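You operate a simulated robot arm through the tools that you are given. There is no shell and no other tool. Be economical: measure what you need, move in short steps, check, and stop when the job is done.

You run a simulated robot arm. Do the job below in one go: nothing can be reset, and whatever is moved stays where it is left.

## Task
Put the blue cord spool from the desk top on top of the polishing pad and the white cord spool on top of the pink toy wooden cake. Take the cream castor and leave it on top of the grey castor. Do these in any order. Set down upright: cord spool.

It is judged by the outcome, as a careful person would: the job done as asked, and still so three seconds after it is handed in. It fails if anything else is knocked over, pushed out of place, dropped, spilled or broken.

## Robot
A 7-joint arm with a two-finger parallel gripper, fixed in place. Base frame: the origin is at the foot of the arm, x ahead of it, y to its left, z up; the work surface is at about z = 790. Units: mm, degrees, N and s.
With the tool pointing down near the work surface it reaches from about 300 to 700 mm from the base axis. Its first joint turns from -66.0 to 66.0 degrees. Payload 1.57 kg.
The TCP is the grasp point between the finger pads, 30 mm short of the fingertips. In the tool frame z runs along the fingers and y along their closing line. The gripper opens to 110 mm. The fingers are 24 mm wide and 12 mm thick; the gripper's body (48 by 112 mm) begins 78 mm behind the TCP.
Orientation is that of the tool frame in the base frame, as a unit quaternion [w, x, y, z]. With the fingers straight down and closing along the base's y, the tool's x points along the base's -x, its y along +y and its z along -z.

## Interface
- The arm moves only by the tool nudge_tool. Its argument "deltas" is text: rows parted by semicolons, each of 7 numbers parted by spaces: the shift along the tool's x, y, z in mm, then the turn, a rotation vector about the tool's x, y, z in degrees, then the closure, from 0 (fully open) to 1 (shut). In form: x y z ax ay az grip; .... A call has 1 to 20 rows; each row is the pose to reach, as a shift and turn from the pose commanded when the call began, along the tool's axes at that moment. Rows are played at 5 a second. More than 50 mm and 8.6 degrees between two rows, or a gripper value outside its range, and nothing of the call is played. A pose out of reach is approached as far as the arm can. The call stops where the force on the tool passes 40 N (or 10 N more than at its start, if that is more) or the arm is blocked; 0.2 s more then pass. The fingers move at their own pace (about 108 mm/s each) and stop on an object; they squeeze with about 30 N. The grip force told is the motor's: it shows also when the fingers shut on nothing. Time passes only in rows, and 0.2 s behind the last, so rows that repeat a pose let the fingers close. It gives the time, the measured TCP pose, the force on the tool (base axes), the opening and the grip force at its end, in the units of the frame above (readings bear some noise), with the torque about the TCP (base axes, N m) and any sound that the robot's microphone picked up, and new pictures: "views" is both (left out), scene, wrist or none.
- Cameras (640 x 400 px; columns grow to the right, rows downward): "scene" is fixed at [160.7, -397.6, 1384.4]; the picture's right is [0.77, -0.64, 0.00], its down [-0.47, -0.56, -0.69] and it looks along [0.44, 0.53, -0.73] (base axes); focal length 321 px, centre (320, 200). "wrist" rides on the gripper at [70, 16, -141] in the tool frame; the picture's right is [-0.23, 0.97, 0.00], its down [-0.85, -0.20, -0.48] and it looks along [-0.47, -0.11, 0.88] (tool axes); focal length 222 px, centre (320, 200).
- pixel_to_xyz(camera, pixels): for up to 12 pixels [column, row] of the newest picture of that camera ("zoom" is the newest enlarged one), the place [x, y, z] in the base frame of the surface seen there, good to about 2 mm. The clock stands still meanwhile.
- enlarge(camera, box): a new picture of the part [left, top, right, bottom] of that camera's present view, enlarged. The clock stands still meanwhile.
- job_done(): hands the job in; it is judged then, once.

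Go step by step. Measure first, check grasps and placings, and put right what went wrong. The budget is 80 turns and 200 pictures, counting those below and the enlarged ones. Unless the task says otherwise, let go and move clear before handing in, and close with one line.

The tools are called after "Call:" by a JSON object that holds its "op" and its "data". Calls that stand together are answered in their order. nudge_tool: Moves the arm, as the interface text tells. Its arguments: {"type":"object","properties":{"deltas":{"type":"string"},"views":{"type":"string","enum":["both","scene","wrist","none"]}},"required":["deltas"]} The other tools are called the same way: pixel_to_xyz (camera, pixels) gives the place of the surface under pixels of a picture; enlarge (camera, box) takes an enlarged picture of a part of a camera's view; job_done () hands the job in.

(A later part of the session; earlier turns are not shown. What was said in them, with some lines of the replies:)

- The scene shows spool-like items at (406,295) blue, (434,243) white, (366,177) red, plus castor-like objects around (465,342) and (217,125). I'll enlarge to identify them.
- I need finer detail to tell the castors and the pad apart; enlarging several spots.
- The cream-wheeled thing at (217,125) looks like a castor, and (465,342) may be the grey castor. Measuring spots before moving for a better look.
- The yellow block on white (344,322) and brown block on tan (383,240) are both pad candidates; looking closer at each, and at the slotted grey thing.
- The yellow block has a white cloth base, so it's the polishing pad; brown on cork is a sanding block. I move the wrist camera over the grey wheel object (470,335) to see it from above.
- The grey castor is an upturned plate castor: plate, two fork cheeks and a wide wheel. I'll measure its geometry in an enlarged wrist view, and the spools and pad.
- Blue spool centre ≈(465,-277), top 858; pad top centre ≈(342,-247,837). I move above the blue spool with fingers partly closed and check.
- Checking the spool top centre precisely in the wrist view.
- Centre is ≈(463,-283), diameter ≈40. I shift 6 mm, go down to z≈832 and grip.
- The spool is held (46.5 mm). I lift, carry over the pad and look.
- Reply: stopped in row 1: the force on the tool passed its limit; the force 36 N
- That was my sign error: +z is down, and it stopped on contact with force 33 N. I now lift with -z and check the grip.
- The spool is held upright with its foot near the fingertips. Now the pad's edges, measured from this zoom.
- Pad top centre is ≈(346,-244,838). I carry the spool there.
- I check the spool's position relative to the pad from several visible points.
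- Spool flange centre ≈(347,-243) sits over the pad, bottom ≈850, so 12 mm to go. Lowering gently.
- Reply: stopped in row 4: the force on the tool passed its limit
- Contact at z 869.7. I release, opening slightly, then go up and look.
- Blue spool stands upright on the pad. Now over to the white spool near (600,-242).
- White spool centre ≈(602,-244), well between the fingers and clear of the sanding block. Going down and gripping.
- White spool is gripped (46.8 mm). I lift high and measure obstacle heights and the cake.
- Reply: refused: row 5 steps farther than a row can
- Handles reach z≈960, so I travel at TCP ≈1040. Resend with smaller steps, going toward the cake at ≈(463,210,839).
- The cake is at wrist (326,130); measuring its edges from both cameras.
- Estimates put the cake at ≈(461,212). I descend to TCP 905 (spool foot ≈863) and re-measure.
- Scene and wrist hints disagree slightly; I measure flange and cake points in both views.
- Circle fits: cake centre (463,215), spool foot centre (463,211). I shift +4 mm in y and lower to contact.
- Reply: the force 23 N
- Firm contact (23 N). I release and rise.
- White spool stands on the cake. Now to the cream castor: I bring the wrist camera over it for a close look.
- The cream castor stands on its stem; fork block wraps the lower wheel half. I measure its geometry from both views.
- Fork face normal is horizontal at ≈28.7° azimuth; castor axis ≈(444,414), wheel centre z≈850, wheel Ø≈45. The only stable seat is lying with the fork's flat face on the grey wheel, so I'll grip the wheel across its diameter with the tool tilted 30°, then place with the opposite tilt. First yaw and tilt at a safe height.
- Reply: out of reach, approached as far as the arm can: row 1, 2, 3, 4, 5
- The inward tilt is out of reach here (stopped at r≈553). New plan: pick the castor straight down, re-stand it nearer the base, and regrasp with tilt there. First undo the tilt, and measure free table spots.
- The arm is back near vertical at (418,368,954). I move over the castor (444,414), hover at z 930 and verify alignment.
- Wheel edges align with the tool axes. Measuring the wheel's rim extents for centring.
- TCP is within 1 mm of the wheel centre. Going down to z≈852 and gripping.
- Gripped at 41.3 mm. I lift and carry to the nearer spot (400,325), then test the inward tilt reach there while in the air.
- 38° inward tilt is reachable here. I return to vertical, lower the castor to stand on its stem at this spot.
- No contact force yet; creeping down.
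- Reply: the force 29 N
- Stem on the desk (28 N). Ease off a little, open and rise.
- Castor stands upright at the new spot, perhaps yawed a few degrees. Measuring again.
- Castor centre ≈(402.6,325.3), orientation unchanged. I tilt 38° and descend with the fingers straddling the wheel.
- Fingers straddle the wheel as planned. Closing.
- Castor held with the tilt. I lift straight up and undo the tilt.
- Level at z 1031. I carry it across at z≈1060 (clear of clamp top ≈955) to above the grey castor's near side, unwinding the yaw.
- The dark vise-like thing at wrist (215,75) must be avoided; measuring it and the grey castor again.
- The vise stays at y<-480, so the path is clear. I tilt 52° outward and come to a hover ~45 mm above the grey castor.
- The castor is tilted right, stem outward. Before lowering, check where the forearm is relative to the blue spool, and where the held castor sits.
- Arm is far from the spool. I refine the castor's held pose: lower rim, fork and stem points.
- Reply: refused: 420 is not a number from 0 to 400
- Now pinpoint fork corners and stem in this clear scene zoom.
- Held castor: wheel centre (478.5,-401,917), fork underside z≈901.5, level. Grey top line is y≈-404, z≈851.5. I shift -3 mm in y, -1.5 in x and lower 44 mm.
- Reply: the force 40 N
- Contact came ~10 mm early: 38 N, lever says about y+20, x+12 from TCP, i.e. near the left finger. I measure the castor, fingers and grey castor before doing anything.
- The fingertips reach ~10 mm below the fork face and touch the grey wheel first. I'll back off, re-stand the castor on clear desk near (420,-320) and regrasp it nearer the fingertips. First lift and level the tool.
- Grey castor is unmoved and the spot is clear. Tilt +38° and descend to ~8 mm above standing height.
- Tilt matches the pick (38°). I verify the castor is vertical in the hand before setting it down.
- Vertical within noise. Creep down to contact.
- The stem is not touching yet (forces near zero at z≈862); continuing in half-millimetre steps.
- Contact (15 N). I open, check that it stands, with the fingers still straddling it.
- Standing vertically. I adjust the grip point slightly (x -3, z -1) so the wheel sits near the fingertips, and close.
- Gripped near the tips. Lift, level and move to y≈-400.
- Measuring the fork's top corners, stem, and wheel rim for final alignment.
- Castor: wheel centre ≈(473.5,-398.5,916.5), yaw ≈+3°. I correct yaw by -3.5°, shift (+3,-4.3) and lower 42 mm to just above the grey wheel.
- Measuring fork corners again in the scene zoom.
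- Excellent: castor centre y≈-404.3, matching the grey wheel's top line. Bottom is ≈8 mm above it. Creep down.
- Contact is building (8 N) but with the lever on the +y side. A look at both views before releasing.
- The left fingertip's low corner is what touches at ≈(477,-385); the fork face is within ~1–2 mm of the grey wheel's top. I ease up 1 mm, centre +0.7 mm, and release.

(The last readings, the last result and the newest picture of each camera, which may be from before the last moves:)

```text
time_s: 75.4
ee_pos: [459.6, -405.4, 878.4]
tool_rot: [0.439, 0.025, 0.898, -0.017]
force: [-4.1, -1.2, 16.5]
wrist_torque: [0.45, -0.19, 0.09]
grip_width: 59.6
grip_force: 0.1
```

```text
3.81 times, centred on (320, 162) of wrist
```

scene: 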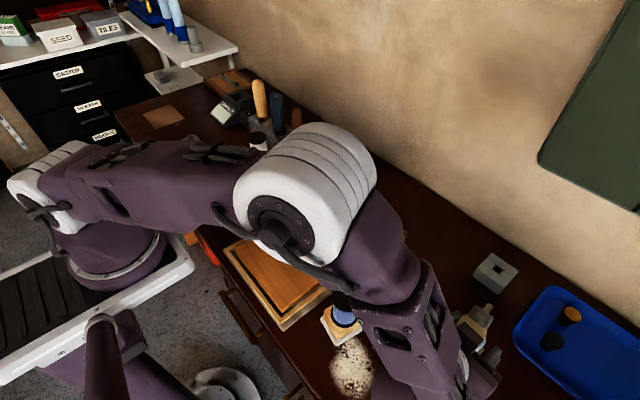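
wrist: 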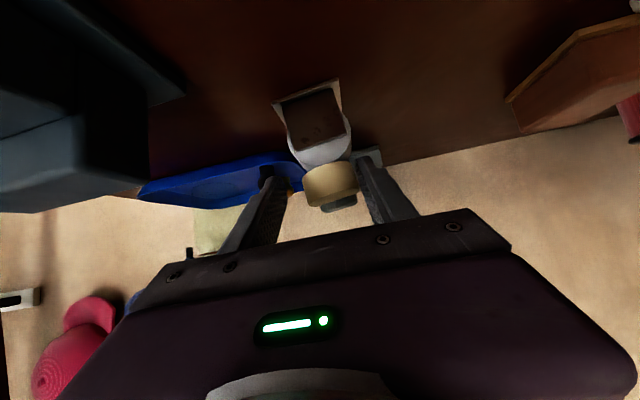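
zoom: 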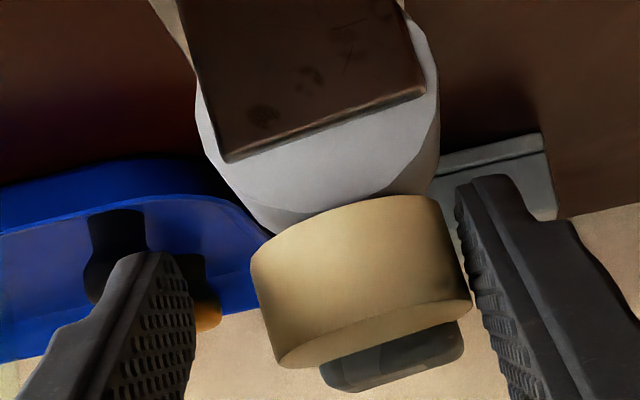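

The left fingertip dragged the grey castor a few mm toward +y as it opened; the cream castor rests on it. I raise the tool slightly straight up to unload that finger before opening further.

Call:
{"op": "nudge_tool", "data": {"deltas": "-0.8 0 -0.6 0 0 0 0.45; -1.6 0 -1.2 0 0 0 0.45; -2.4 0 -1.8 0 0 0 0.45; -2.4 0 -1.8 0 0 0 0.45"}}

Call:
{"op": "enlarge", "data": {"camera": "scene", "box": [450, 290, 520, 360]}}

Call:
{"op": "enlarge", "data": {"camera": "wrist", "box": [270, 110, 370, 215]}}

```text
time_s: 76.4
ee_pos: [459.8, -405.4, 881.2]
tool_rot: [0.437, 0.025, 0.899, -0.017]
force: [0.9, -0.7, -0.7]
wrist_torque: [0.0, 0.02, 0.0]
grip_width: 60.4
grip_force: 0.1
```

scene: 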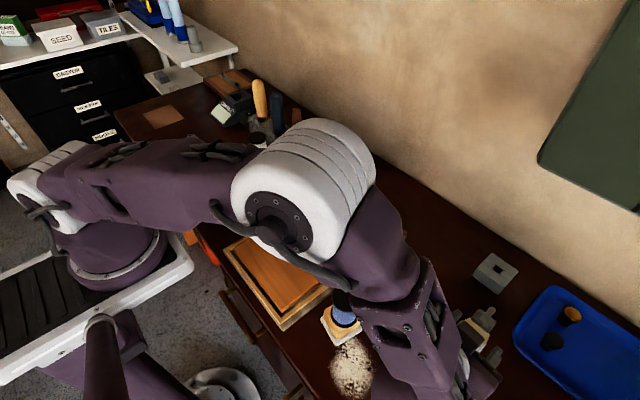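
wrist: 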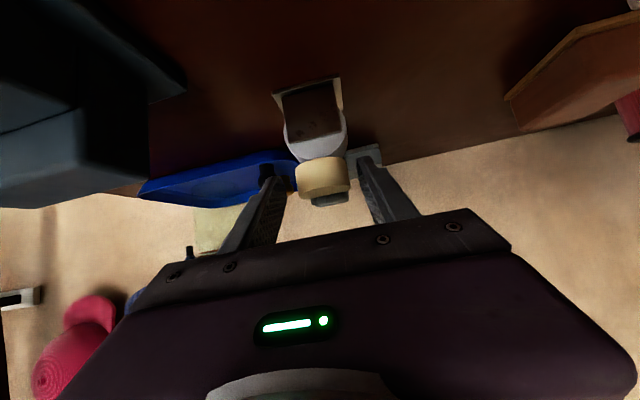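

```text
5.71 times, centred on (485, 325) of scene
```

zoom: 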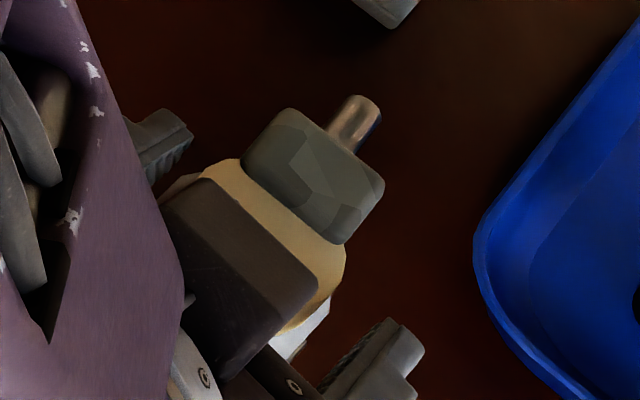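

```text
3.81 times, centred on (320, 162) of wrist
```

zoom: 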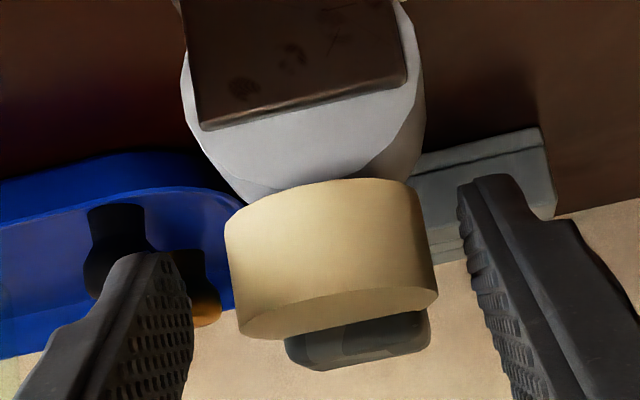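

Unloaded (forces zero) and the stack re-centred: cream castor rests level on the grey one. I retreat backward along the fingers, then up.

Call:
{"op": "nudge_tool", "data": {"deltas": "-0.8 0 -0.6 0 0 0 0.42; -1.5 0 -5 0 0 0 0.38; -1.5 0 -15 0 0 0 0.35; -1.5 0 -35 0 0 0 0.3; -1.5 0 -60 0 0 0 0.3; -30 0 -90 0 0 0 0.3; -60 0 -120 0 0 0 0.3; -60 0 -120 0 0 0 0.3"}}

Call:
{"op": "enlarge", "data": {"camera": "scene", "box": [440, 290, 520, 370]}}

Call:
{"op": "enlarge", "data": {"camera": "wrist", "box": [250, 60, 390, 230]}}

```text
time_s: 78.2
ee_pos: [400.0, -397.6, 1001.2]
tool_rot: [0.438, 0.026, 0.899, -0.017]
force: [-0.5, 0.1, 0.9]
wrist_torque: [0.02, -0.02, -0.01]
grip_width: 77.1
grip_force: 0.1
```

scene: 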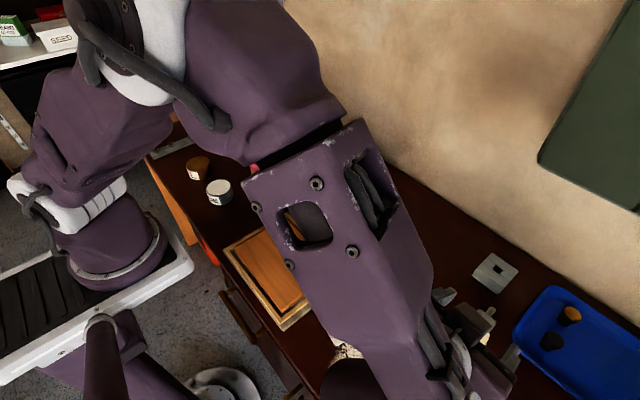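
wrist: 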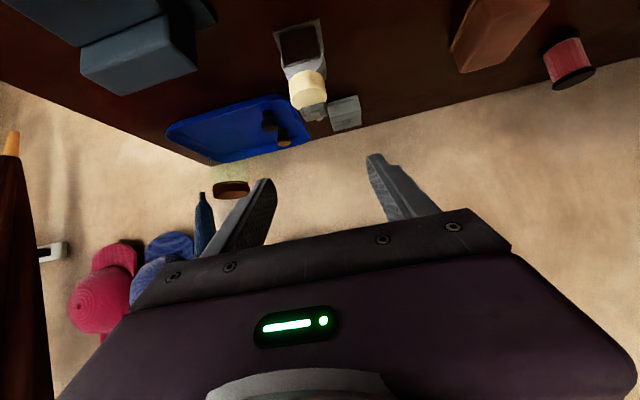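

```text
5.00 times, centred on (480, 330) of scene
```

zoom: 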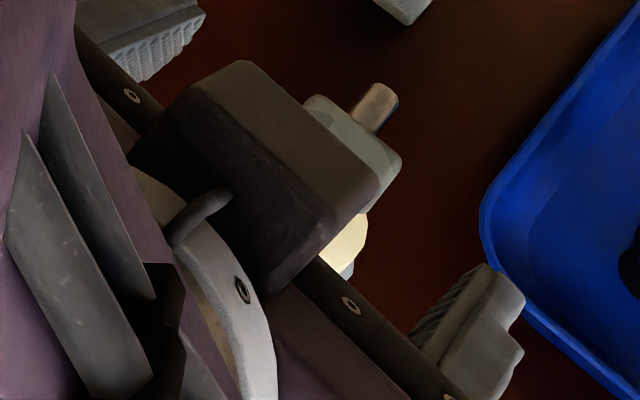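

```text
2.35 times, centred on (320, 145) of wrist
```

zoom: 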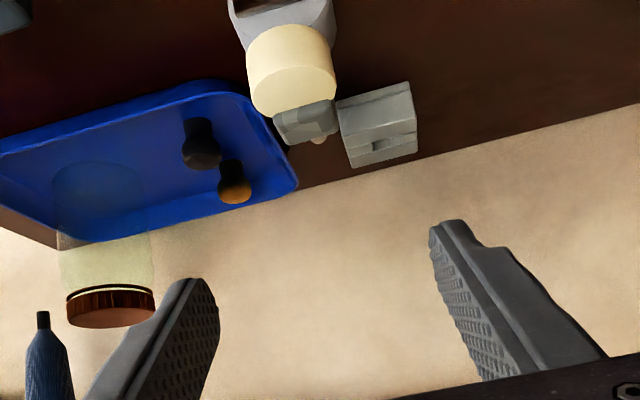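

The cream castor stays on the grey one after retreat. I move the arm away and level it for a final check from the scene camera.

Call:
{"op": "nudge_tool", "data": {"deltas": "-15 20 -12 0 7.5 0 0.3; -31 50 -24 0 15 0 0.3; -47 85 -37 0 22.5 0 0.3; -63 125 -49 0 30 0 0.3; -63 170 -49 0 37.5 0 0.3; -63 215 -49 0 45 0 0.3; -63 260 -49 0 52 0 0.3; -63 305 -49 0 52 0 0.3; -63 350 -49 0 52 0 0.3; -63 350 -49 0 52 0 0.3"}}

Call:
{"op": "enlarge", "data": {"camera": "scene", "box": [320, 240, 520, 390]}}

Call:
{"op": "enlarge", "data": {"camera": "scene", "box": [440, 300, 510, 370]}}

```text
time_s: 80.4
ee_pos: [422.6, -49.0, 1078.9]
tool_rot: [0.001, 0.031, 0.999, -0.004]
force: [0.8, 0.0, 0.1]
wrist_torque: [-0.01, 0.01, 0.02]
grip_width: 77.0
grip_force: 0.1
```

scene: 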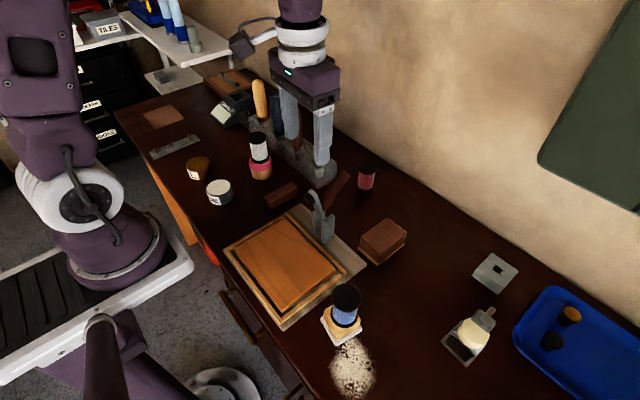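
wrist: 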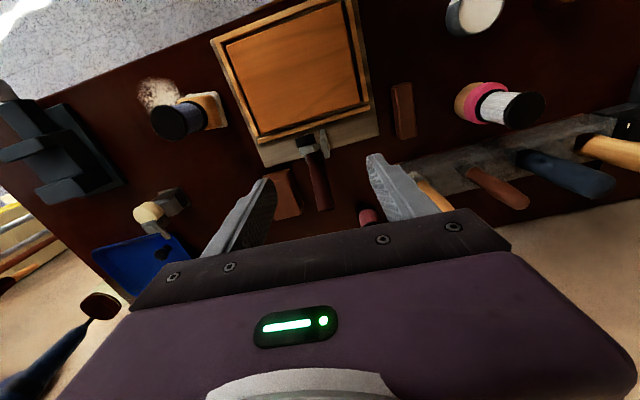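

```text
2.67 times, centred on (420, 315) of scene
```

zoom: 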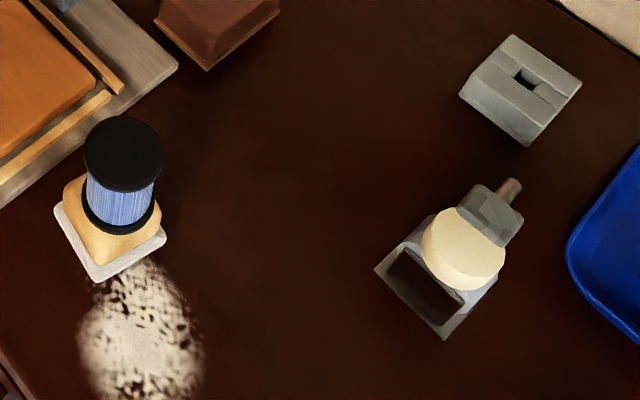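

```text
5.71 times, centred on (475, 335) of scene
```

zoom: 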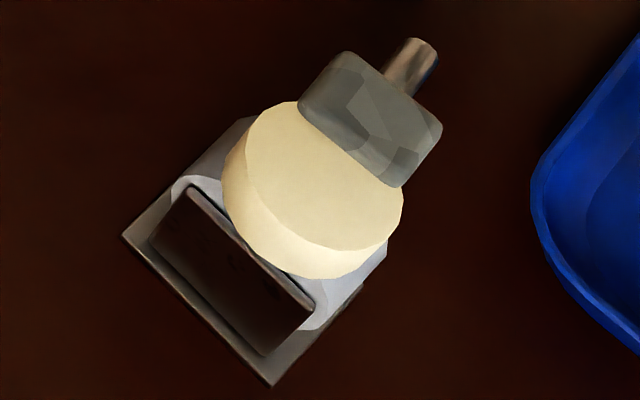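

All three are placed; I wait a few seconds and confirm nothing moves.

Call:
{"op": "nudge_tool", "data": {"deltas": "0 0 0 0 0 0 0.3; 0 0 0 0 0 0 0.3; 0 0 0 0 0 0 0.3; 0 0 0 0 0 0 0.3; 0 0 0 0 0 0 0.3; 0 0 0 0 0 0 0.3; 0 0 0 0 0 0 0.3; 0 0 0 0 0 0 0.3; 0 0 0 0 0 0 0.3; 0 0 0 0 0 0 0.3; 0 0 0 0 0 0 0.3; 0 0 0 0 0 0 0.3; 0 0 0 0 0 0 0.3; 0 0 0 0 0 0 0.3; 0 0 0 0 0 0 0.3", "views": "scene"}}

Call:
{"op": "enlarge", "data": {"camera": "scene", "box": [440, 300, 510, 370]}}

```text
time_s: 83.6
ee_pos: [423.4, -49.1, 1078.8]
tool_rot: [0.001, 0.032, 0.999, -0.004]
force: [0.5, -0.3, -0.6]
wrist_torque: [0.0, 0.04, 0.0]
grip_width: 77.4
grip_force: 0.0
```

scene: 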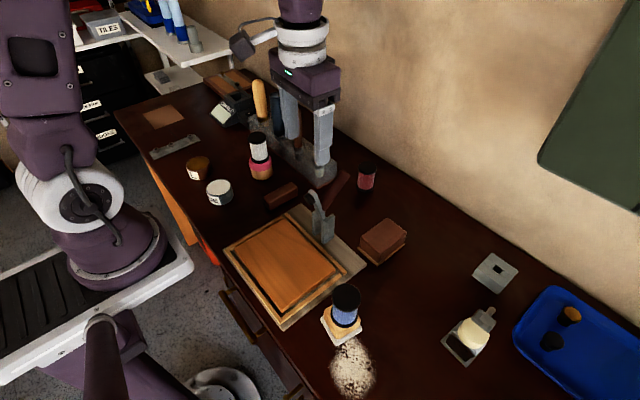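

```text
5.71 times, centred on (475, 335) of scene
```

zoom: 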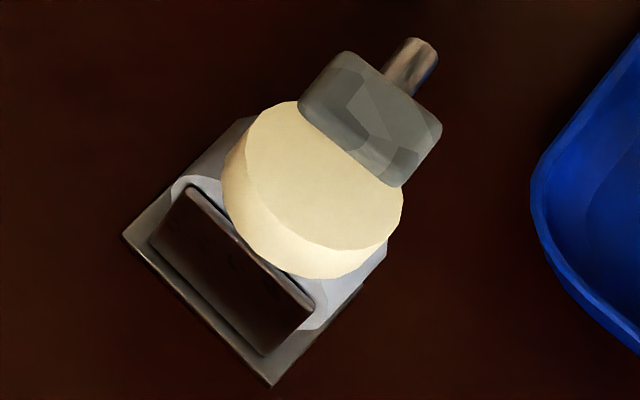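

Nothing has moved over 3 s; both spools are upright and the cream castor is stable on the grey one. Handing in.

Call:
{"op": "job_done", "data": {}}

```text
The job is handed in.
```

The blue cord spool is upright on the polishing pad and the white one is upright on the pink cake. The cream castor lies on its side on the grey castor's wheel, and nothing moved during a 3-second check before I handed in.
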